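You operate a simulated robot arm through the tools that you are given. There is no shell and no other tool. Be economical: measure what you need, move in short steps, check, and stop when the job is done.

You run a simulated robot arm. Do the job below in one go: nothing can be reset, and whatever is moved stays where it is left.

TASK
Pack the blue bearing with 8 g of grease.
Fine: lay it in the grease cup, put the lid on, press FEED till the display shows 8 g, lift the lid off again, put the bearing back where it lay.

The check looks at the end state, three seconds after you hand in, the way a careful person would. Anything else that was tipped, shoved, dropped, spilled or broken makes it a failure. Lids that push on must go on centred and level and be pressed home; caps that screw on are set level and turned clockwise until they are tight.

THE ROBOT
A 7-joint arm with a two-finger parallel gripper, fixed in place. Base frame: the origin is at the foot of the arm, x ahead of it, y to its left, z up; the work surface is at about z = 79.4. Units: cm, degrees, N and s.
With the tool pointing down near the work surface it reaches from about 22 to 68 cm from the base axis. Its first joint turns from -66.0 to 66.0 degrees. Payload 2.4 kg.
The TCP is the grasp point between the finger pads, 3 cm short of the fingertips. In the tool frame z runs along the fingers and y along their closing line. The gripper opens to 9.4 cm. The fingers are 2.8 cm wide and 1 cm thick; the gripper's body (5 by 9.6 cm) begins 5.5 cm behind the TCP.
Orientation is that of the tool frame in the base frame, as a unit quaternion [x, y, z, w]. With the fingers straight down and closing along the base's y, the tool's x points along the base's -x, its y along +y and its z along -z.

THE INTERFACE
- The arm moves only by the tool play_rows. Its argument "series" is a list of rows, each a list of 6 numbers: the shift along the tool's x, y, z in cm, then the turn, a rotation vector about the tool's x, y, z in degrees. In form: [[x, y, z, wx, wy, wz], ...]. A call has 1 to 12 rows; each row is the pose to reach, as a shift and turn from the pose commanded when the call began, along the tool's axes at that moment. "fingers" is the closure, from 0 (fully open) to 1 (shut), set as the call begins (left out, the last holds). A row lasts 0.2 s, in which the tool goes at most 5 cm and 8.6 degrees; a call with a longer step from one row to the next is refused whole, and so is a gripper value outside its range. Where a pose cannot be reached the arm comes as near as it can. A force on the tool above 40 N (or 10 N above the force at the start of the call, whichever is more), or a blocked arm, ends the call early, and 0.2 s more pass. Each finger travels about 15.3 cm/s and halts on what it meets, pressing with about 22 N; the grip force reading is that of the motor and also rises with nothing between the fingers. The clock runs only during rows and for 0.2 s after the last one: add rows that repeat a pose to give the fingers time. It gives the time, the measured TCP pose, the force on the tool (base axes), the opening and the grip force at its end, in the units of the frame above (readings bear some noise), with the torque about the TCP (base axes, N m) and any sound that the robot's microphone picked up.
- Cameras (640 x 400 px; columns grow to the right, rows downward): "scene" is fixed at [3.03, 46.57, 144.72]; the picture's right is [-0.83, -0.56, 0.00], its down [-0.30, 0.43, -0.85] and it looks along [0.48, -0.70, -0.52] (base axes); focal length 343 px, centre (320, 200). "wrist" rides on the gripper at [7.6, 1.4, -10.3] in the tool frame; the picture's right is [-0.18, 0.98, 0.00], its down [-0.75, -0.14, -0.64] and it looks along [-0.63, -0.12, 0.77] (tool axes); focal length 243 px, centre (320, 200). There is no depth. A picture from a camera that has moved, and an enlarged one, comes with that camera's place and axes in the base frame and with its lens.
- grab_frame(camera): a new picture of that camera. No time passes.
- close_up(camera, box): a new picture of the part [left, top, right, bottom] of that camera's present view, enlarged. No time passes.
- close_job(): hands the job in; it is judged then, once.

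Work in short steps. Places have to be worked out from the pictures, the camera data and where the tool is seen: move nearer, look again, correct. Check each grasp and each placing, and mend what went wrong. You have 120 turns and 84 pictures in all, those below and enlarged ones among them. Open the gripper and draw the arm clear of the work before you hand the job in, unless the task says otherwise; then end with one line.

The tools are called after "Emit:" as a command line: name --pt "numbers of a row" for each row, then --argument value for the rest, lists and objects as JSON in quotes. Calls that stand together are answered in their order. play_rows: Moves the arm, as the interface text tells. Its arguments: {"type":"object","properties":{"series":{"type":"array","items":{"type":"array","items":{"type":"number"}}},"fingers":{"type":"number"}},"required":["series"]} The other tools are called the same way: grab_frame (camera) takes a picture; close_up (camera, box) takes an enlarged picture of a part of a camera's view; close_job () hands the job in.

At the start:

```text
clock: 0.0
ee_pos: [37.29, -24.23, 114.69]
orientation: [0.0, 1.0, -0.001, 0.0]
contact_force: [-0.5, 0.5, 0.1]
ft_torque: [-0.01, 0.0, -0.02]
finger_gap: 9.4
gripper_force: 0.1
```

scene: 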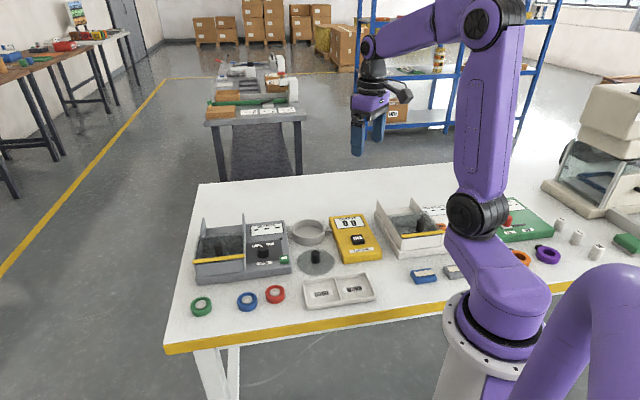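
wrist: 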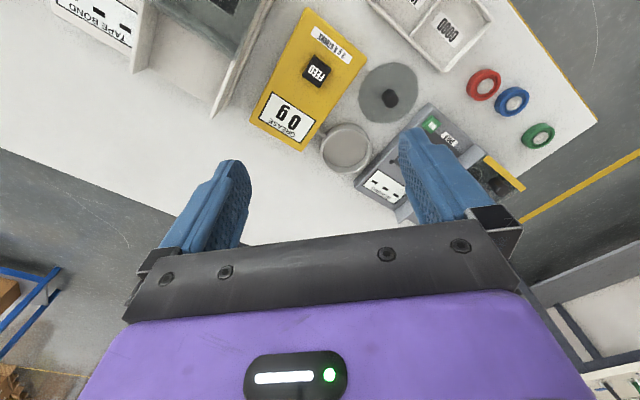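

I'll look closer at the grease station and the bearings first.

Emit:
close_up --camera "scene" --box '[180, 190, 400, 328]'

Emit:
close_up --camera "wrist" --box '[240, 0, 600, 225]'

```text
2.90 times, centred on (290, 259) of scene
camera zoom: at [3.03, 46.57, 144.72], right [-0.83, -0.56, 0.0], down [-0.3, 0.43, -0.85], along [0.48, -0.7, -0.52], focal length 995 px, centre (407, 29)
```

zoom: 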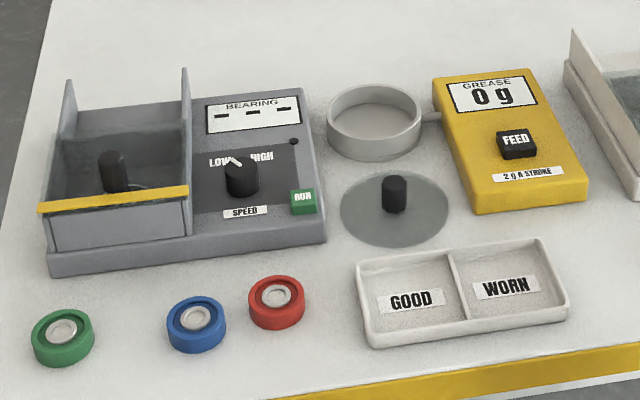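

```text
1.78 times, centred on (420, 112) of wrist
camera zoom: at [29.62, -22.81, 124.95], right [0.18, 0.98, 0.0], down [0.75, -0.14, 0.64], along [0.63, -0.12, -0.77], focal length 431 px, centre (142, 356)
```

zoom: 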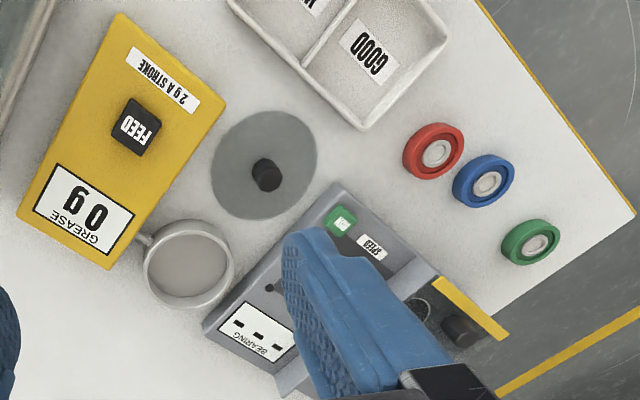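

There are 2 g per stroke, so 4 presses. I judge blue at about (50.2, 8.2), the cup at (53.6, -21.8), the lid knob at (44.6, -13) and FEED at (38.5, -25). I'll move above the blue bearing, turning so the fingers clear the red and green ones.

Emit:
play_rows --pt "-1.4 3.4 1.2 0 0 -5.8" --pt "-2.8 6.8 2.4 0 0 -11.6" --pt "-4.2 10.2 3.6 0 0 -17.4" --pt "-5.6 13.6 4.8 0 0 -23.2" --pt "-7 17 6 0 0 -29" --pt "-8.4 20.4 7.2 0 0 -34.8" --pt "-9.8 23.8 8.4 0 0 -40.6" --pt "-11.2 27.2 9.6 0 0 -46.4" --pt "-12.6 30.6 10.8 0 0 -52" --pt "-12.9 32.4 12 0 0 -52" --pt "-12.9 32.4 12 0 0 -52" --fingers 0.25

Emit:
grab_frame --camera "wrist"

Emit:
grab_frame --camera "scene"

```text
clock: 2.4
ee_pos: [50.19, 8.13, 102.62]
orientation: [-0.438, 0.899, 0.001, 0.0]
contact_force: [-0.7, 0.4, -0.2]
ft_torque: [-0.03, -0.04, 0.0]
finger_gap: 7.06
gripper_force: 0.0
```

```text
79 pictures are left
camera wrist: at [44.31, 3.05, 112.86], right [-0.66, 0.75, 0.0], down [0.58, 0.51, 0.64], along [0.48, 0.42, -0.77], focal length 243 px, centre (320, 200)
```

wrist: 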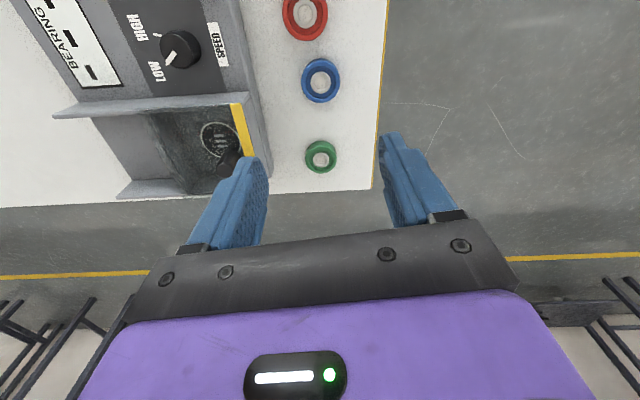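

```text
78 pictures are left
```

scene: 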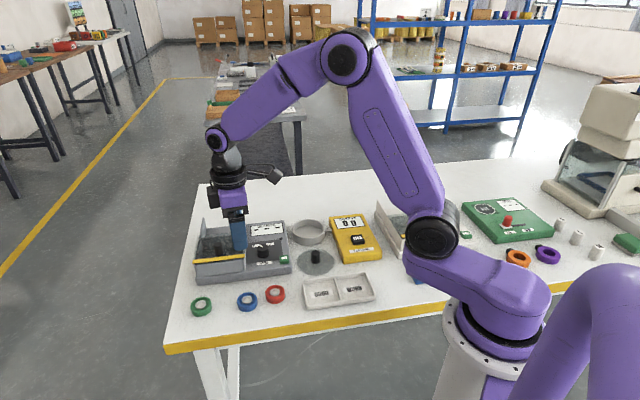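

The view confirms blue at about (50.2, 8.15), centred between the fingers and about 4.9 cm wide. I'll descend to z≈90 and look again.

Emit:
play_rows --pt "0 0 4 0 0 0" --pt "0 0 8 0 0 0" --pt "0 0 12 0 0 0" --pt "0 0 12 0 0 0"

Emit:
grab_frame --camera "wrist"

Emit:
close_up --camera "scene" --box '[180, 190, 340, 330]'

```text
clock: 3.4
ee_pos: [50.31, 8.08, 90.52]
orientation: [-0.438, 0.899, 0.0, 0.0]
contact_force: [0.6, -1.0, 0.3]
ft_torque: [0.01, 0.03, 0.02]
finger_gap: 7.04
gripper_force: 0.0
```

```text
77 pictures are left
camera wrist: at [44.38, 3.02, 100.8], right [-0.66, 0.75, 0.0], down [0.58, 0.51, 0.64], along [0.48, 0.42, -0.77], focal length 243 px, centre (320, 200)
```

wrist: 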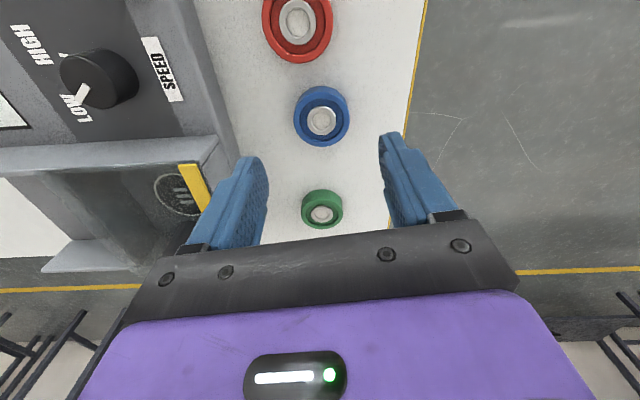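

```text
2.86 times, centred on (260, 260) of scene
camera zoom: at [3.03, 46.57, 144.72], right [-0.83, -0.56, 0.0], down [-0.3, 0.43, -0.85], along [0.48, -0.7, -0.52], focal length 981 px, centre (491, 29)
```

zoom: 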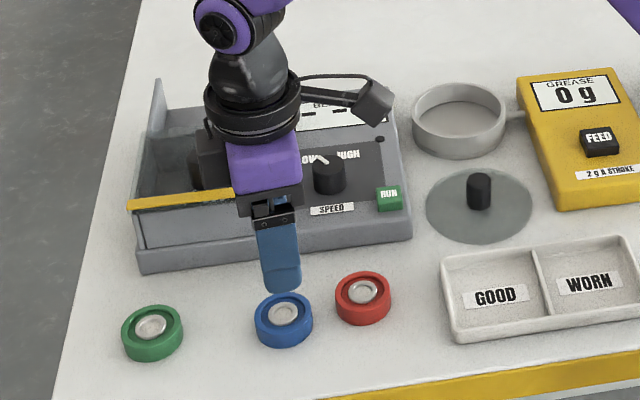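

The two wrist views disagree by about half a cm along the finger width, so I'll measure with an enlarged view.

Emit:
close_up --camera "wrist" --box '[240, 60, 400, 160]'

Emit:
close_up --camera "scene" --box '[220, 250, 300, 320]'

```text
4.00 times, centred on (320, 110) of wrist
camera zoom: at [44.38, 3.02, 100.8], right [-0.66, 0.75, 0.0], down [0.58, 0.51, 0.64], along [0.48, 0.42, -0.77], focal length 970 px, centre (320, 560)
```

zoom: 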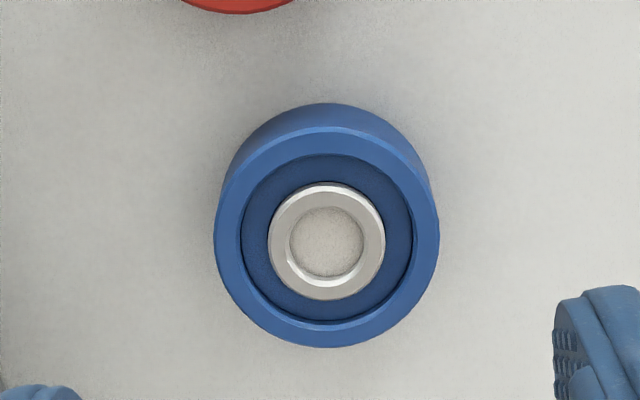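

```text
5.71 times, centred on (260, 285) of scene
camera zoom: at [3.03, 46.57, 144.72], right [-0.83, -0.56, 0.0], down [-0.3, 0.43, -0.85], along [0.48, -0.7, -0.52], focal length 1962 px, centre (663, -286)
```

zoom: 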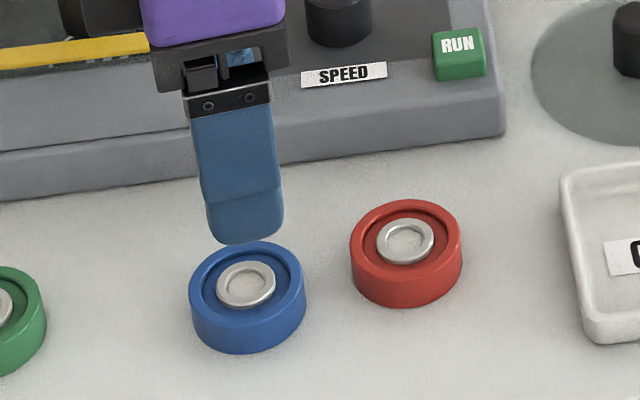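

The bearing's top centre comes out at about (50.06, 8.19), with diameter about 4.65 and height about 2. I'll shift 0.25 along tool y and descend to TCP z≈83.

Emit:
play_rows --pt "0.05 0.25 2.5 0 0 0" --pt "0.05 0.25 5 0 0 0" --pt "0.05 0.25 6.6 0 0 0" --pt "0.05 0.25 7.5 0 0 0" --pt "0.05 0.25 7.5 0 0 0" --pt "0.05 0.25 7.5 0 0 0"

Emit:
grab_frame --camera "wrist"

Emit:
close_up --camera "scene" --box '[190, 240, 310, 330]'

```text
clock: 4.8
ee_pos: [50.1, 8.23, 83.18]
orientation: [-0.438, 0.899, -0.001, 0.001]
contact_force: [0.4, 0.3, 0.6]
ft_torque: [-0.02, 0.0, 0.0]
finger_gap: 7.03
gripper_force: 0.1
```

```text
73 pictures are left
camera wrist: at [44.09, 3.17, 93.42], right [-0.66, 0.75, 0.0], down [0.58, 0.51, 0.64], along [0.48, 0.42, -0.77], focal length 243 px, centre (320, 200)
```

wrist: 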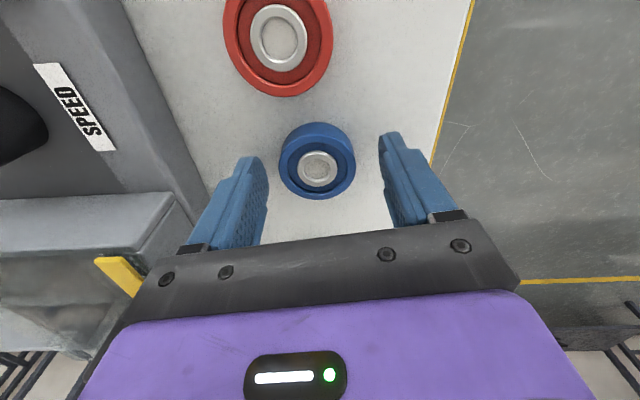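

```text
4.44 times, centred on (250, 285) of scene
camera zoom: at [3.03, 46.57, 144.72], right [-0.83, -0.56, 0.0], down [-0.3, 0.43, -0.85], along [0.48, -0.7, -0.52], focal length 1526 px, centre (631, -178)
```

zoom: 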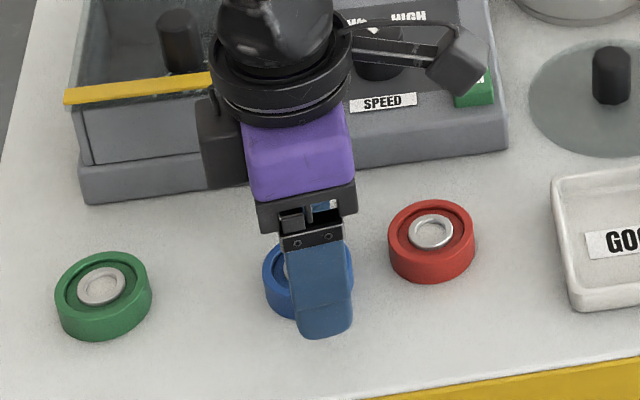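

The projected grasp point (320,158) coincides with the bearing. Closing.

Emit:
play_rows --pt "0 0 0 0 0 0" --pt "0 0 0 0 0 0" --pt "0 0 0 0 0 0" --fingers 1

Emit:
grab_frame --camera "wrist"

```text
clock: 5.6
ee_pos: [49.98, 8.32, 83.1]
orientation: [-0.439, 0.899, 0.0, -0.001]
contact_force: [1.1, 0.8, 0.9]
ft_torque: [0.08, 0.02, -0.02]
finger_gap: 4.67
gripper_force: 21.8
```

```text
71 pictures are left
camera wrist: at [44.1, 3.17, 93.43], right [-0.66, 0.75, 0.0], down [0.58, 0.51, 0.64], along [0.48, 0.42, -0.77], focal length 243 px, centre (320, 200)
```

wrist: 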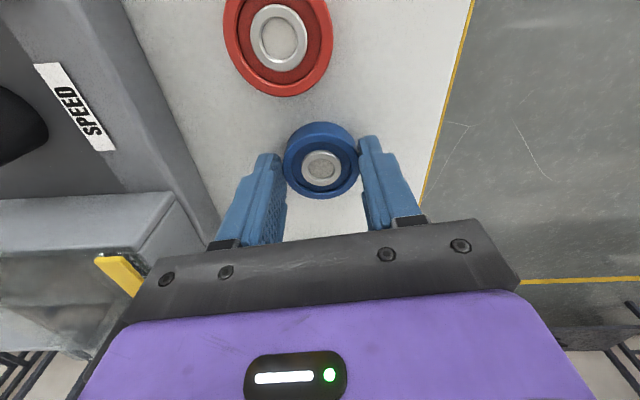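

It is gripped (gap 4.67). The commanded grasp pose is (49.96, 8.28, 83.19), which I'll use for the return. I'll lift to z≈101 and carry it over the cup area.

Emit:
play_rows --pt "0 0 -2 0 0 0" --pt "0 0 -6 0 0 0" --pt "0 0 -10 0 0 0" --pt "0 0 -14 0 0 0" --pt "0 0 -18 0 0 0" --pt "3 -3 -18 0 0 0" --pt "6.2 -6.1 -18 0 0 0" --pt "9.4 -9.3 -18 0 0 0" --pt "12.6 -12.5 -18 0 0 0" --pt "15.8 -15.7 -18 0 0 0" --pt "18.8 -18.7 -18 0 0 0" --pt "20.4 -20.3 -18 0 0 0"

Emit:
grab_frame --camera "wrist"

Emit:
grab_frame --camera "scene"

```text
clock: 8.2
ee_pos: [53.37, -20.46, 101.33]
orientation: [-0.438, 0.899, 0.0, 0.0]
contact_force: [0.2, -0.3, -0.7]
ft_torque: [0.03, -0.02, 0.01]
finger_gap: 4.63
gripper_force: 22.0
```

```text
70 pictures are left
camera wrist: at [47.53, -25.64, 111.48], right [-0.66, 0.75, 0.0], down [0.58, 0.51, 0.64], along [0.48, 0.42, -0.77], focal length 243 px, centre (320, 200)
```

wrist: 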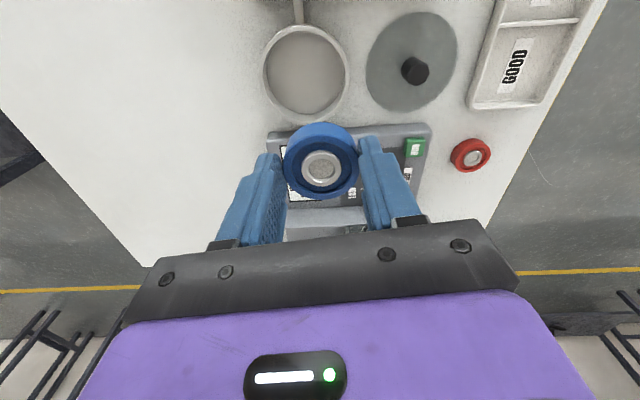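

```text
69 pictures are left
```

scene: 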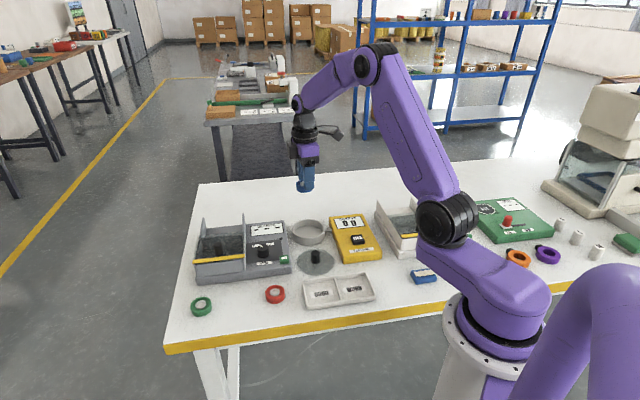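

I'll zoom in on the cup and lid from here to locate them precisely.

Emit:
close_up --camera "wrist" --box '[240, 0, 480, 150]'

Emit:
close_up --camera "scene" --box '[270, 200, 390, 290]'

```text
2.67 times, centred on (360, 75) of wrist
camera zoom: at [47.53, -25.64, 111.48], right [-0.66, 0.75, 0.0], down [0.58, 0.51, 0.64], along [0.48, 0.42, -0.77], focal length 647 px, centre (213, 533)
```

zoom: 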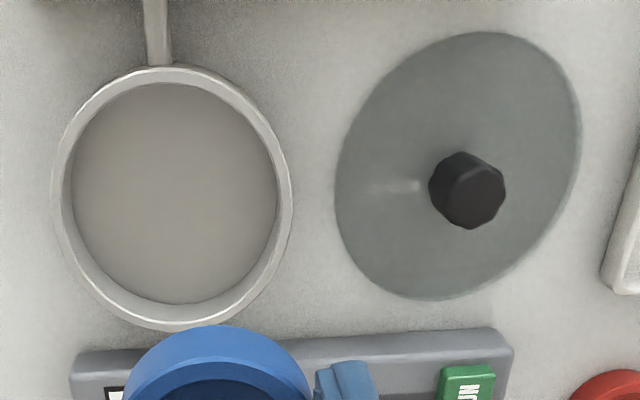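

```text
4.44 times, centred on (330, 245) of scene
camera zoom: at [3.03, 46.57, 144.72], right [-0.83, -0.56, 0.0], down [-0.3, 0.43, -0.85], along [0.48, -0.7, -0.52], focal length 1526 px, centre (276, 0)
```

zoom: 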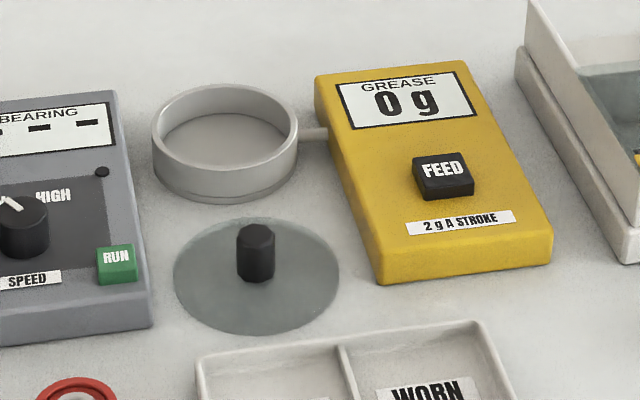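

I estimate the cup at about (53.35, -22.6), rim z about 83, inner diameter about 8.8. I'll move above it and down to z≈91 to check the centring.

Emit:
play_rows --pt "1.84 -1.39 0 0 0 0" --pt "1.84 -1.39 4 0 0 0" --pt "1.84 -1.39 7.5 0 0 0" --pt "1.84 -1.39 10 0 0 0" --pt "1.84 -1.39 10 0 0 0"

Emit:
grab_frame --camera "wrist"

Emit:
close_up --camera "scene" --box '[250, 190, 370, 280]'

```text
clock: 9.4
ee_pos: [53.29, -22.78, 91.16]
orientation: [-0.437, 0.899, -0.001, -0.001]
contact_force: [0.0, 0.1, -1.1]
ft_torque: [-0.01, 0.01, 0.02]
finger_gap: 4.64
gripper_force: 21.9
```

```text
66 pictures are left
camera wrist: at [47.46, -27.85, 101.42], right [-0.66, 0.75, 0.0], down [0.58, 0.51, 0.64], along [0.48, 0.42, -0.77], focal length 243 px, centre (320, 200)
```

wrist: 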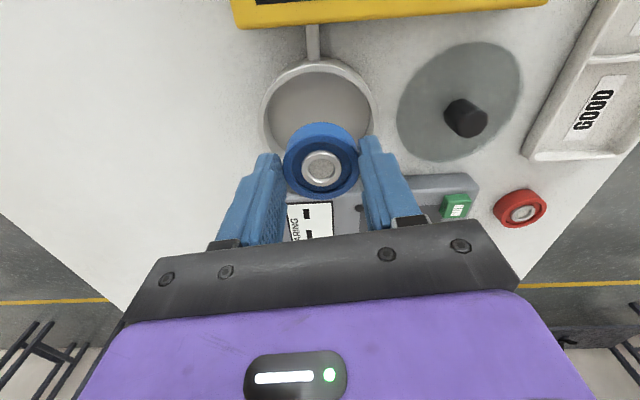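

```text
4.44 times, centred on (310, 235) of scene
camera zoom: at [3.03, 46.57, 144.72], right [-0.83, -0.56, 0.0], down [-0.3, 0.43, -0.85], along [0.48, -0.7, -0.52], focal length 1526 px, centre (364, 44)
```

zoom: 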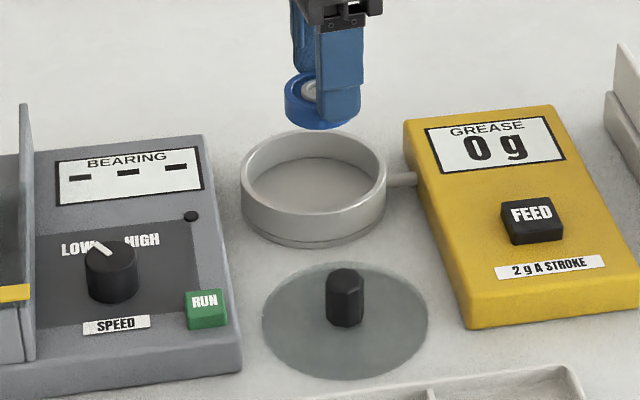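

Zooming in on the rim for a precise centre.

Emit:
close_up --camera "wrist" --box '[240, 40, 400, 140]'

```text
4.00 times, centred on (320, 90) of wrist
camera zoom: at [47.46, -27.85, 101.42], right [-0.66, 0.75, 0.0], down [0.58, 0.51, 0.64], along [0.48, 0.42, -0.77], focal length 970 px, centre (320, 640)
```

zoom: 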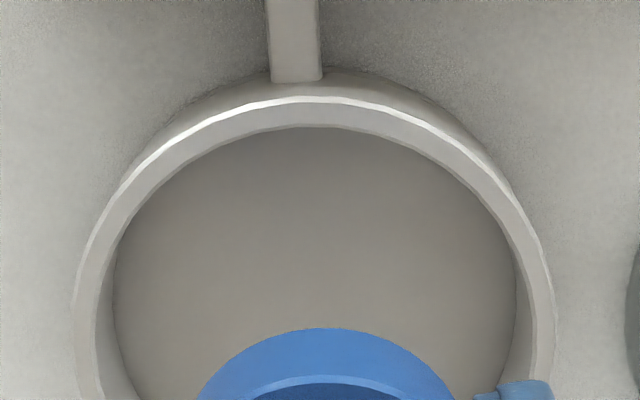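

Both cameras say to shift by about (+0.42, +0.22). I'll apply it and lower until the bearing is just inside the rim.

Emit:
play_rows --pt "-0.43 -0.2 0 0 0 0" --pt "-0.43 -0.2 2.5 0 0 0" --pt "-0.43 -0.2 4.4 0 0 0" --pt "-0.43 -0.2 4.4 0 0 0" --pt "-0.43 -0.2 4.4 0 0 0"

Emit:
grab_frame --camera "wrist"

Emit:
close_up --camera "scene" --box '[270, 190, 350, 260]'

```text
clock: 10.6
ee_pos: [53.76, -22.54, 86.73]
orientation: [-0.438, 0.899, 0.0, 0.0]
contact_force: [1.1, -0.7, -1.0]
ft_torque: [0.02, -0.01, 0.0]
finger_gap: 4.65
gripper_force: 22.2
```

```text
63 pictures are left
camera wrist: at [47.89, -27.57, 97.03], right [-0.66, 0.75, 0.0], down [0.58, 0.51, 0.64], along [0.48, 0.42, -0.77], focal length 243 px, centre (320, 200)
```

wrist: 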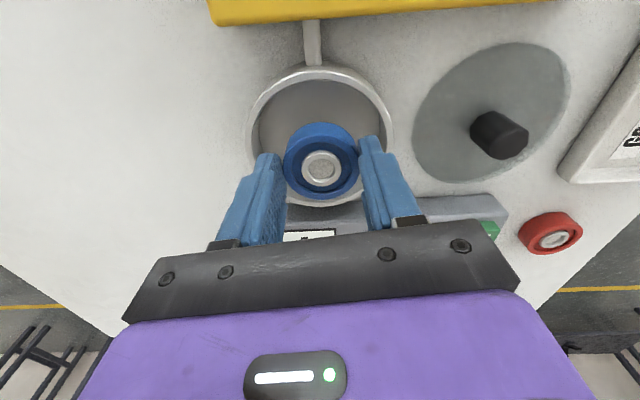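

```text
5.71 times, centred on (310, 225) of scene
camera zoom: at [3.03, 46.57, 144.72], right [-0.83, -0.56, 0.0], down [-0.3, 0.43, -0.85], along [0.48, -0.7, -0.52], focal length 1962 px, centre (377, 57)
```

zoom: 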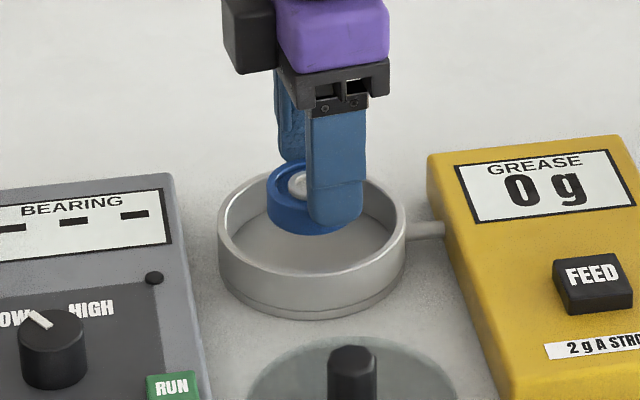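

It is nicely centred. Lowering slowly toward the cup floor.

Emit:
play_rows --pt "0.12 0 0.8 0 0 0" --pt "0.12 0 1.4 0 0 0" --pt "0.12 0 1.9 0 0 0" --pt "0.12 0 1.9 0 0 0"

Emit:
close_up --camera "scene" --box '[270, 190, 350, 260]'

```text
clock: 11.6
ee_pos: [53.71, -22.66, 84.84]
orientation: [-0.438, 0.899, 0.001, 0.001]
contact_force: [-0.5, -0.1, -0.1]
ft_torque: [-0.03, 0.01, 0.04]
finger_gap: 4.64
gripper_force: 21.7
```

```text
5.71 times, centred on (310, 225) of scene
camera zoom: at [3.03, 46.57, 144.72], right [-0.83, -0.56, 0.0], down [-0.3, 0.43, -0.85], along [0.48, -0.7, -0.52], focal length 1962 px, centre (377, 57)
```

zoom: 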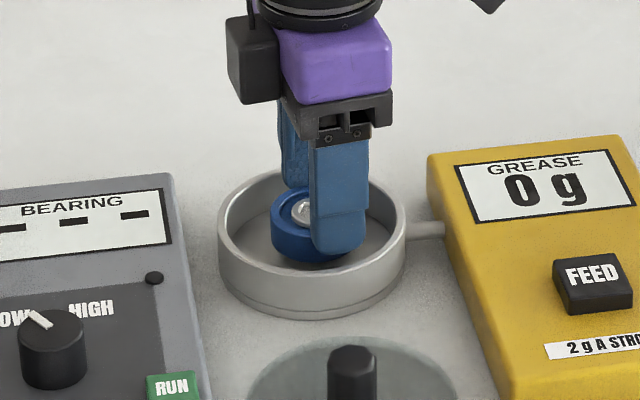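

No contact yet. I'll continue in fine steps.

Emit:
play_rows --pt "0 0 0.15 0 0 0" --pt "0 0 0.3 0 0 0" --pt "0 0 0.3 0 0 0"

Emit:
play_rows --pt "0 0 0.1 0 0 0" --pt "0 0 0.2 0 0 0" --pt "0 0 0.2 0 0 0"

```text
clock: 12.4
ee_pos: [53.71, -22.65, 84.63]
orientation: [-0.439, 0.899, 0.0, -0.001]
contact_force: [0.1, 0.0, -0.1]
ft_torque: [0.01, -0.02, -0.03]
finger_gap: 4.64
gripper_force: 22.3
```

```text
clock: 13.2
ee_pos: [53.8, -22.64, 84.4]
orientation: [-0.438, 0.899, 0.0, 0.0]
contact_force: [0.2, 0.5, 0.0]
ft_torque: [0.01, 0.02, -0.01]
finger_gap: 4.68
gripper_force: 21.9
```

Still free. Continuing.

Emit:
play_rows --pt "0 0 0.1 0 0 0" --pt "0 0 0.2 0 0 0" --pt "0 0 0.2 0 0 0"

Emit:
play_rows --pt "0 0 0.1 0 0 0" --pt "0 0 0.15 0 0 0" --pt "0 0 0.15 0 0 0"

```text
clock: 14.0
ee_pos: [53.65, -22.61, 84.18]
orientation: [-0.439, 0.899, 0.0, 0.0]
contact_force: [0.1, -0.7, -0.9]
ft_torque: [-0.03, 0.01, 0.0]
finger_gap: 4.65
gripper_force: 21.9
```

```text
clock: 14.8
ee_pos: [53.74, -22.51, 84.04]
orientation: [-0.439, 0.899, -0.001, 0.0]
contact_force: [-0.7, -0.2, 0.0]
ft_torque: [-0.03, 0.03, -0.02]
finger_gap: 4.64
gripper_force: 21.6
```

Emit:
play_rows --pt "0 0 0.1 0 0 0" --pt "0 0 0.15 0 0 0" --pt "0 0 0.15 0 0 0"

Emit:
close_up --camera "scene" --box '[280, 205, 340, 255]'

```text
clock: 15.6
ee_pos: [53.55, -22.55, 83.87]
orientation: [-0.439, 0.899, 0.001, 0.001]
contact_force: [-0.5, -0.3, -1.8]
ft_torque: [0.0, 0.02, -0.02]
finger_gap: 4.64
gripper_force: 22.3
```

```text
8.00 times, centred on (310, 230) of scene
camera zoom: at [3.03, 46.57, 144.72], right [-0.83, -0.56, 0.0], down [-0.3, 0.43, -0.85], along [0.48, -0.7, -0.52], focal length 2746 px, centre (400, -40)
```

zoom: 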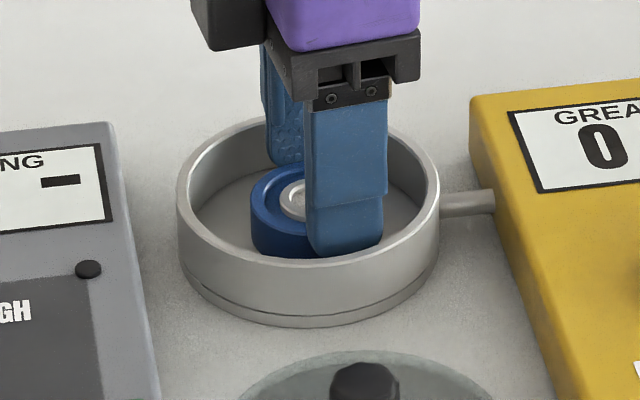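

Emit:
play_rows --pt "0 0 0.1 0 0 0" --pt "0 0 0.1 0 0 0"

Emit:
play_rows --pt "0 0 0.1 0 0 0" --pt "0 0 0.1 0 0 0"

```text
clock: 16.2
ee_pos: [53.76, -22.57, 83.74]
orientation: [-0.438, 0.899, 0.0, 0.0]
contact_force: [0.4, 0.7, -0.8]
ft_torque: [-0.01, 0.02, 0.0]
finger_gap: 4.64
gripper_force: 21.7
```

```text
clock: 16.8
ee_pos: [53.64, -22.6, 83.67]
orientation: [-0.439, 0.899, -0.001, 0.0]
contact_force: [-3.5, 2.5, 12.1]
ft_torque: [0.17, 0.15, 0.06]
finger_gap: 4.63
gripper_force: 22.1
```

Contact at TCP z≈83.7. I'll ease off 0.08 and open slightly, to about 5.4 cm, so the fingers don't hit the cup wall.

Emit:
play_rows --pt "0 0 -0.08 0 0 0" --pt "0 0 -0.08 0 0 0"

Emit:
play_rows --pt "0 0 0 0 0 0" --pt "0 0 0 0 0 0" --fingers 0.42

Emit:
grab_frame --camera "wrist"

```text
clock: 17.4
ee_pos: [53.68, -22.53, 83.72]
orientation: [-0.439, 0.899, 0.0, 0.001]
contact_force: [-1.1, 1.0, 4.6]
ft_torque: [0.03, 0.04, 0.02]
finger_gap: 4.65
gripper_force: 22.1
```

```text
clock: 18.0
ee_pos: [53.68, -22.44, 83.74]
orientation: [-0.438, 0.899, 0.0, 0.0]
contact_force: [0.3, 0.3, -0.1]
ft_torque: [0.01, 0.03, 0.0]
finger_gap: 5.47
gripper_force: 0.0
```

```text
59 pictures are left
camera wrist: at [47.83, -27.65, 94.02], right [-0.66, 0.75, 0.0], down [0.58, 0.51, 0.64], along [0.48, 0.42, -0.77], focal length 243 px, centre (320, 200)
```

wrist: 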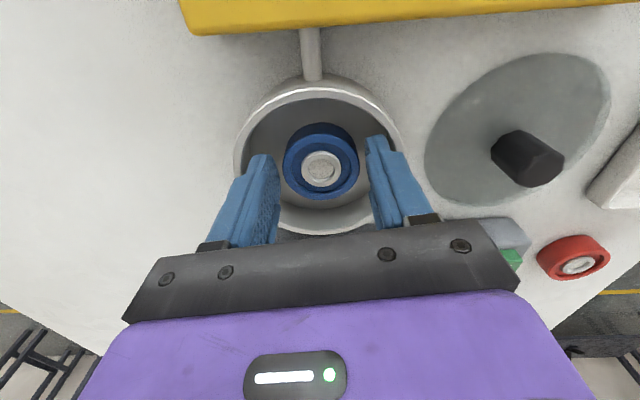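

Released, and the bearing sits in the cup. I'll lift straight up, then move over the lid knob.

Emit:
play_rows --pt "0 0 -2 0 0 0" --pt "0 0 -5 0 0 0" --pt "0 0 -9 0 0 0" --pt "0 0 -13 0 0 0" --pt "-0.5 4 -14 0 0 0" --pt "-1 8 -14 0 0 0" --pt "-1.88 12 -14 0 0 0" --pt "-1.88 13 -14 0 0 0" --pt "-1.88 13 -14 0 0 0"

Emit:
grab_frame --camera "wrist"

Emit:
close_up --camera "scene" --box '[270, 200, 390, 290]'

```text
clock: 20.0
ee_pos: [44.61, -13.1, 97.78]
orientation: [-0.437, 0.899, 0.0, 0.0]
contact_force: [-0.3, -0.5, -0.2]
ft_torque: [0.01, -0.04, 0.01]
finger_gap: 5.47
gripper_force: 0.1
```

```text
58 pictures are left
camera wrist: at [38.83, -18.09, 108.08], right [-0.66, 0.75, 0.0], down [0.58, 0.51, 0.64], along [0.48, 0.42, -0.77], focal length 243 px, centre (320, 200)
```

wrist: 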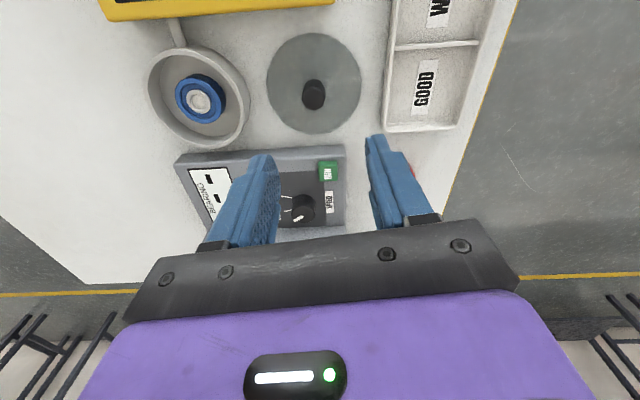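

```text
4.44 times, centred on (330, 245) of scene
camera zoom: at [3.03, 46.57, 144.72], right [-0.83, -0.56, 0.0], down [-0.3, 0.43, -0.85], along [0.48, -0.7, -0.52], focal length 1526 px, centre (276, 0)
```

zoom: 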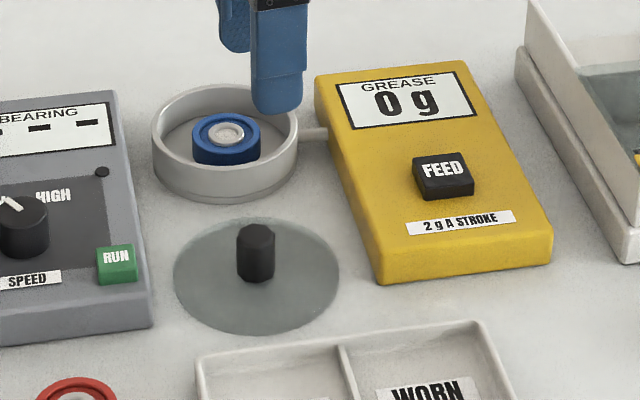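

Emit:
close_up --camera "wrist" --box '[140, 25, 380, 155]'

```text
2.67 times, centred on (260, 90) of wrist
camera zoom: at [38.83, -18.09, 108.08], right [-0.66, 0.75, 0.0], down [0.58, 0.51, 0.64], along [0.48, 0.42, -0.77], focal length 647 px, centre (480, 493)
```

zoom: 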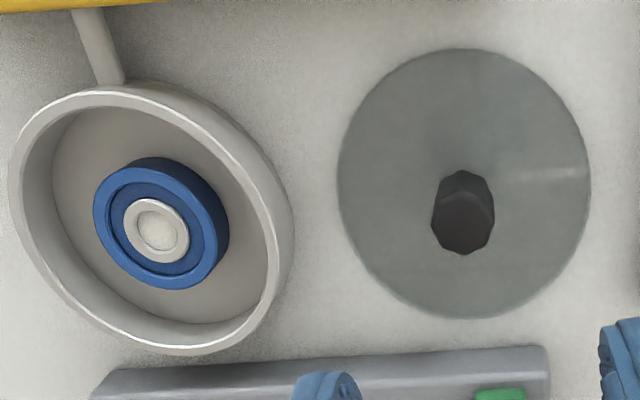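

The lid disc (diameter about 10.4) and its knob centre are at about (45.1, -13.47). I'll shift and descend to z≈88 for a check.

Emit:
play_rows --pt "0.07 -0.68 2 0 0 0" --pt "0.07 -0.68 6 0 0 0" --pt "0.07 -0.68 9 0 0 0" --pt "0.07 -0.68 9 0 0 0"

Emit:
grab_frame --camera "wrist"

Emit:
close_up --camera "scene" --box '[270, 210, 370, 285]'

```text
clock: 21.0
ee_pos: [45.18, -13.51, 88.82]
orientation: [-0.438, 0.899, 0.0, 0.001]
contact_force: [0.8, -0.3, 0.2]
ft_torque: [0.01, 0.03, -0.02]
finger_gap: 5.44
gripper_force: 0.0
```

```text
55 pictures are left
camera wrist: at [39.36, -18.6, 99.01], right [-0.66, 0.75, 0.0], down [0.58, 0.51, 0.64], along [0.48, 0.42, -0.77], focal length 243 px, centre (320, 200)
```

wrist: 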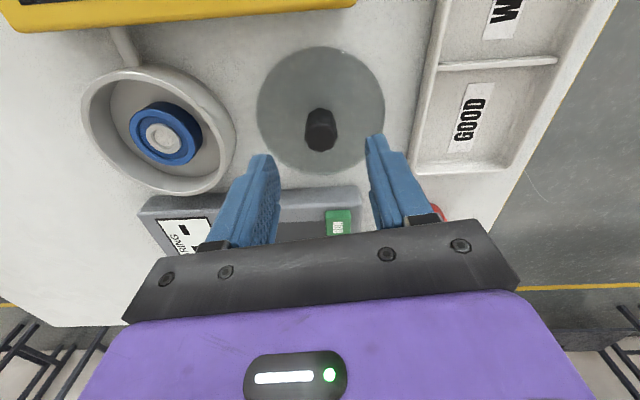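

```text
5.33 times, centred on (320, 248) of scene
camera zoom: at [3.03, 46.57, 144.72], right [-0.83, -0.56, 0.0], down [-0.3, 0.43, -0.85], along [0.48, -0.7, -0.52], focal length 1831 px, centre (320, -53)
```

zoom: 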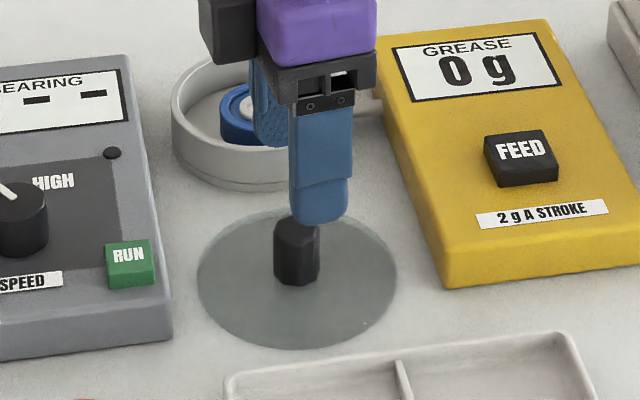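

Aligned within about 1 mm. Descending to grip the knob, with the tips just above the lid disc.

Emit:
play_rows --pt "0 0 2 0 0 0" --pt "0 0 4 0 0 0" --pt "0 0 5.2 0 0 0" --pt "0 0 5.2 0 0 0" --pt "0 0 5.2 0 0 0"

Emit:
close_up --camera "wrist" --box '[200, 60, 440, 210]'

Emit:
close_up --camera "scene" --box '[270, 210, 370, 285]'

```text
clock: 22.2
ee_pos: [45.16, -13.49, 83.55]
orientation: [-0.438, 0.899, 0.0, 0.0]
contact_force: [-0.3, -0.9, -0.7]
ft_torque: [-0.02, -0.03, 0.01]
finger_gap: 5.46
gripper_force: 0.1
```

```text
2.67 times, centred on (320, 135) of wrist
camera zoom: at [39.29, -18.6, 93.83], right [-0.66, 0.75, 0.0], down [0.58, 0.51, 0.64], along [0.48, 0.42, -0.77], focal length 647 px, centre (320, 373)
```

zoom: 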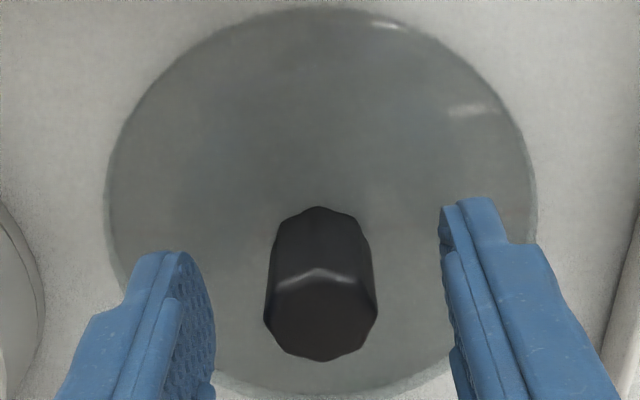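

```text
5.33 times, centred on (320, 248) of scene
camera zoom: at [3.03, 46.57, 144.72], right [-0.83, -0.56, 0.0], down [-0.3, 0.43, -0.85], along [0.48, -0.7, -0.52], focal length 1831 px, centre (320, -53)
```

zoom: 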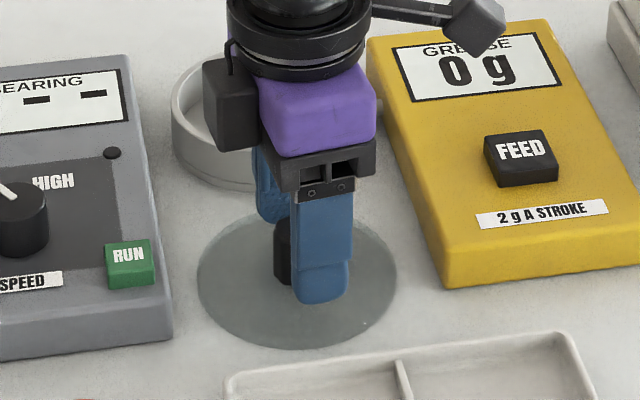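

The knob is between the pads. Closing.

Emit:
play_rows --pt "0 0 0 0 0 0" --pt "0 0 0 0 0 0" --pt "0 0 0 0 0 0" --fingers 1

Emit:
grab_frame --camera "wrist"

```text
clock: 23.0
ee_pos: [45.17, -13.55, 83.5]
orientation: [-0.439, 0.899, 0.0, -0.001]
contact_force: [-0.5, -0.6, -0.3]
ft_torque: [0.04, 0.01, 0.02]
finger_gap: 2.24
gripper_force: 22.2
```

```text
51 pictures are left
camera wrist: at [39.29, -18.6, 93.84], right [-0.66, 0.75, 0.0], down [0.58, 0.51, 0.64], along [0.48, 0.42, -0.77], focal length 243 px, centre (320, 200)
```

wrist: 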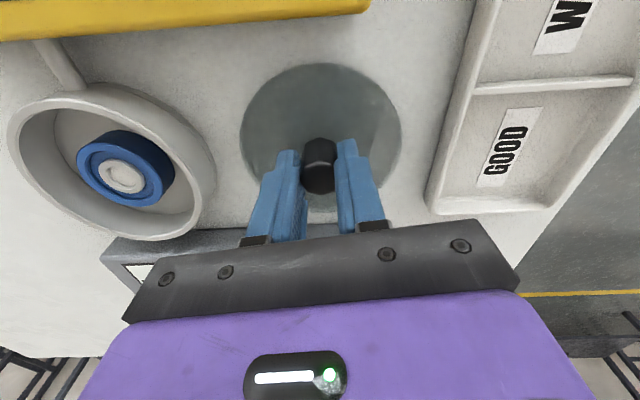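

Gripped (gap 2.24). I'll lift 8 cm and check that the lid hangs level and how it sits relative to the TCP.

Emit:
play_rows --pt "0 0 -1 0 0 0" --pt "0 0 -3 0 0 0" --pt "0 0 -6 0 0 0" --pt "0 0 -9 0 0 0" --pt "0 0 -9 0 0 0"

Emit:
close_up --camera "wrist" --box '[200, 50, 440, 210]'

Emit:
close_up --camera "scene" --box '[260, 170, 380, 260]'

```text
clock: 24.2
ee_pos: [45.03, -13.46, 92.54]
orientation: [-0.439, 0.899, -0.001, 0.0]
contact_force: [-0.8, -0.2, -0.2]
ft_torque: [0.0, 0.02, 0.01]
finger_gap: 2.24
gripper_force: 22.0
```

```text
2.50 times, centred on (320, 130) of wrist
camera zoom: at [39.16, -18.53, 102.83], right [-0.66, 0.75, 0.0], down [0.58, 0.51, 0.64], along [0.48, 0.42, -0.77], focal length 606 px, centre (320, 375)
```

zoom: 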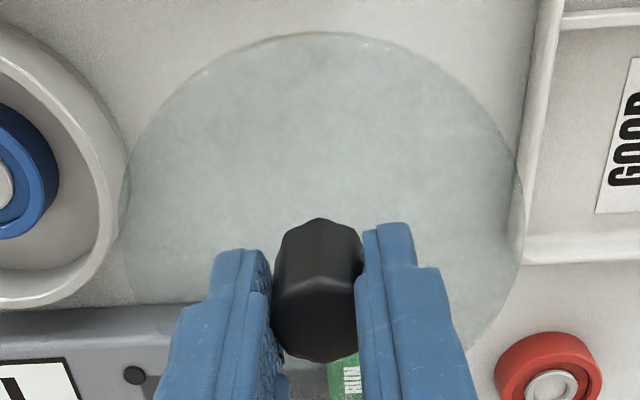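

```text
4.44 times, centred on (320, 215) of scene
camera zoom: at [3.03, 46.57, 144.72], right [-0.83, -0.56, 0.0], down [-0.3, 0.43, -0.85], along [0.48, -0.7, -0.52], focal length 1526 px, centre (320, 133)
```

zoom: 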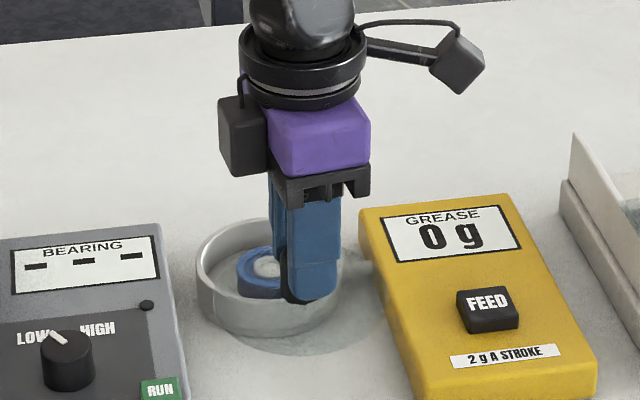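

The lid is level, centred on the TCP, and transparent, so I can align it through the disc. Moving above the cup.

Emit:
play_rows --pt "0.35 -2 0 0 0 0" --pt "0.8 -5 0 0 0 0" --pt "1.3 -8 0 0 0 0" --pt "1.8 -11 0 0 0 0" --pt "2.06 -12.27 0 0 0 0" --pt "2.06 -12.27 1.5 0 0 0" --pt "2.06 -12.27 1.5 0 0 0"

Emit:
close_up --camera "wrist" --box '[200, 50, 440, 210]'

Emit:
close_up --camera "scene" --box '[260, 185, 360, 260]'

```text
clock: 25.8
ee_pos: [53.59, -22.82, 90.98]
orientation: [-0.439, 0.899, 0.0, 0.0]
contact_force: [0.0, 0.5, -1.2]
ft_torque: [0.02, 0.01, 0.0]
finger_gap: 2.23
gripper_force: 22.0
```

```text
2.50 times, centred on (320, 130) of wrist
camera zoom: at [47.65, -27.78, 101.27], right [-0.66, 0.75, 0.0], down [0.58, 0.51, 0.64], along [0.48, 0.42, -0.77], focal length 606 px, centre (320, 375)
```

zoom: 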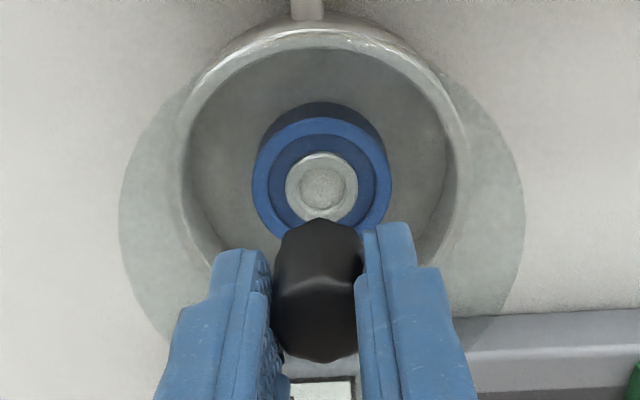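

```text
5.33 times, centred on (310, 222) of scene
camera zoom: at [3.03, 46.57, 144.72], right [-0.83, -0.56, 0.0], down [-0.3, 0.43, -0.85], along [0.48, -0.7, -0.52], focal length 1831 px, centre (373, 80)
```

zoom: 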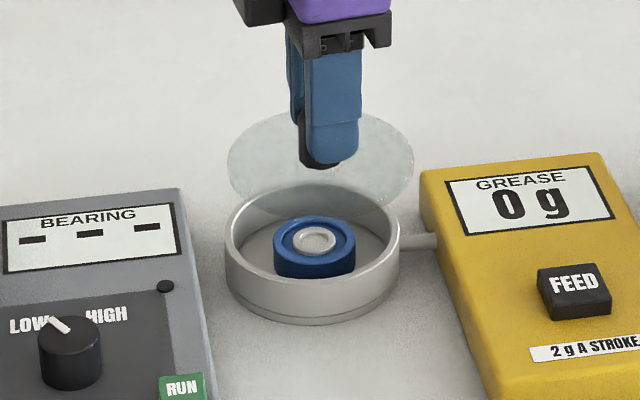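

Comparing lid and rim ellipses in both views, the lid must go about 0.4 cm further along the viewing direction. I'll apply that and lower to just above the rim.

Emit:
play_rows --pt "-0.39 -0.08 0.5 0 0 0" --pt "-0.39 -0.08 2 0 0 0" --pt "-0.39 -0.08 2.8 0 0 0" --pt "-0.39 -0.08 2.8 0 0 0"

Emit:
close_up --camera "wrist" --box '[200, 50, 440, 210]'

Emit:
close_up --camera "scene" --box '[280, 200, 340, 250]'

```text
clock: 26.8
ee_pos: [53.8, -22.48, 88.19]
orientation: [-0.439, 0.899, -0.001, -0.001]
contact_force: [-0.1, 0.1, 1.1]
ft_torque: [-0.01, -0.05, -0.03]
finger_gap: 2.23
gripper_force: 22.3
```

```text
2.50 times, centred on (320, 130) of wrist
camera zoom: at [47.93, -27.56, 98.5], right [-0.66, 0.75, 0.0], down [0.58, 0.51, 0.64], along [0.48, 0.42, -0.77], focal length 606 px, centre (320, 375)
```

zoom: 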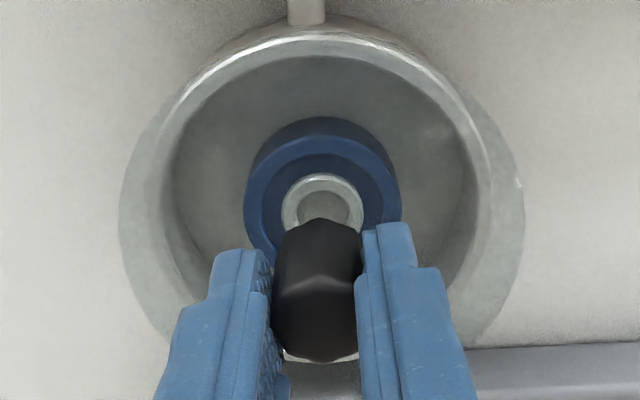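

```text
8.00 times, centred on (310, 225) of scene
camera zoom: at [3.03, 46.57, 144.72], right [-0.83, -0.56, 0.0], down [-0.3, 0.43, -0.85], along [0.48, -0.7, -0.52], focal length 2746 px, centre (400, 0)
```

zoom: 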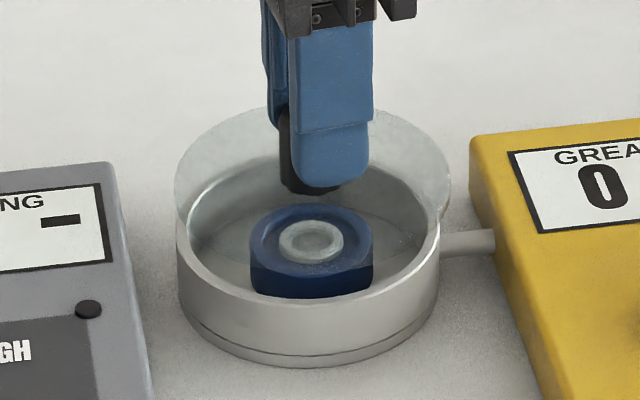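

The remaining offset is about 0.17 cm in the same direction. I'll correct it, then lower slowly to contact.

Emit:
play_rows --pt "-0.17 -0.03 0 0 0 0" --pt "-0.17 -0.03 0.2 0 0 0" --pt "-0.17 -0.03 0.4 0 0 0" --pt "-0.17 -0.03 0.4 0 0 0"

Emit:
close_up --camera "wrist" --box '[200, 50, 440, 210]'

Emit:
close_up --camera "scene" --box '[280, 200, 340, 250]'

```text
clock: 27.8
ee_pos: [53.9, -22.36, 87.9]
orientation: [-0.438, 0.899, 0.0, -0.001]
contact_force: [0.7, -0.5, -0.7]
ft_torque: [0.0, 0.0, 0.01]
finger_gap: 2.23
gripper_force: 21.9
```

```text
2.50 times, centred on (320, 130) of wrist
camera zoom: at [48.07, -27.44, 98.11], right [-0.66, 0.75, 0.0], down [0.58, 0.51, 0.64], along [0.48, 0.42, -0.77], focal length 606 px, centre (320, 375)
```

zoom: 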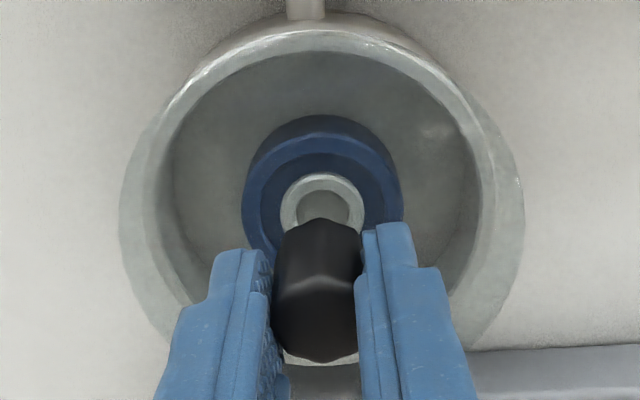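

```text
8.00 times, centred on (310, 225) of scene
camera zoom: at [3.03, 46.57, 144.72], right [-0.83, -0.56, 0.0], down [-0.3, 0.43, -0.85], along [0.48, -0.7, -0.52], focal length 2746 px, centre (400, 0)
```

zoom: 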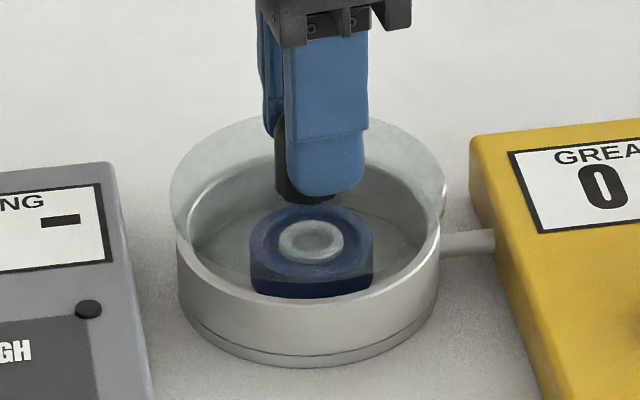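

Both views now show lid and rim concentric. Lowering to contact.

Emit:
play_rows --pt "0 0 0.15 0 0 0" --pt "0 0 0.3 0 0 0" --pt "0 0 0.3 0 0 0"

Emit:
play_rows --pt "0 0 0.1 0 0 0" --pt "0 0 0.2 0 0 0" --pt "0 0 0.2 0 0 0"

Emit:
play_rows --pt "0 0 0.1 0 0 0" --pt "0 0 0.15 0 0 0" --pt "0 0 0.15 0 0 0"

```text
clock: 28.6
ee_pos: [53.92, -22.39, 87.59]
orientation: [-0.439, 0.899, 0.001, -0.001]
contact_force: [0.0, -0.5, 0.0]
ft_torque: [0.04, -0.01, -0.04]
finger_gap: 2.23
gripper_force: 22.1
```

```text
clock: 29.4
ee_pos: [53.95, -22.37, 87.24]
orientation: [-0.439, 0.899, -0.001, -0.001]
contact_force: [-0.5, 0.1, -0.9]
ft_torque: [-0.03, -0.01, -0.03]
finger_gap: 2.23
gripper_force: 21.7
```

```text
clock: 30.2
ee_pos: [53.82, -22.33, 87.04]
orientation: [-0.438, 0.899, 0.0, 0.0]
contact_force: [0.5, -0.3, 0.2]
ft_torque: [0.0, 0.0, 0.0]
finger_gap: 2.23
gripper_force: 21.8
```

Emit:
play_rows --pt "0 0 0.1 0 0 0" --pt "0 0 0.15 0 0 0" --pt "0 0 0.15 0 0 0"

Emit:
close_up --camera "scene" --box '[280, 200, 340, 250]'

```text
clock: 31.0
ee_pos: [53.98, -22.42, 86.96]
orientation: [-0.438, 0.899, 0.0, 0.0]
contact_force: [0.1, 0.0, -1.0]
ft_torque: [0.01, 0.02, 0.01]
finger_gap: 2.23
gripper_force: 22.5
```

```text
8.00 times, centred on (310, 225) of scene
camera zoom: at [3.03, 46.57, 144.72], right [-0.83, -0.56, 0.0], down [-0.3, 0.43, -0.85], along [0.48, -0.7, -0.52], focal length 2746 px, centre (400, 0)
```

zoom: 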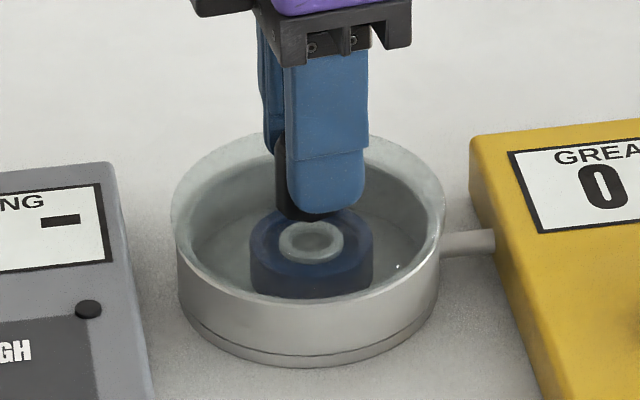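

Still slightly above the rim. Continuing.

Emit:
play_rows --pt "0 0 0.1 0 0 0" --pt "0 0 0.15 0 0 0" --pt "0 0 0.15 0 0 0"

Emit:
play_rows --pt "0 0 0.1 0 0 0" --pt "0 0 0.15 0 0 0" --pt "0 0 0.15 0 0 0"

```text
clock: 31.8
ee_pos: [53.94, -22.31, 86.84]
orientation: [-0.439, 0.899, 0.0, 0.0]
contact_force: [0.3, 0.3, -0.4]
ft_torque: [-0.01, 0.0, -0.02]
finger_gap: 2.24
gripper_force: 21.4
```

```text
clock: 32.6
ee_pos: [54.02, -22.5, 86.75]
orientation: [-0.438, 0.899, 0.0, 0.0]
contact_force: [0.9, 0.3, 0.0]
ft_torque: [0.0, 0.01, 0.0]
finger_gap: 2.22
gripper_force: 22.0
```

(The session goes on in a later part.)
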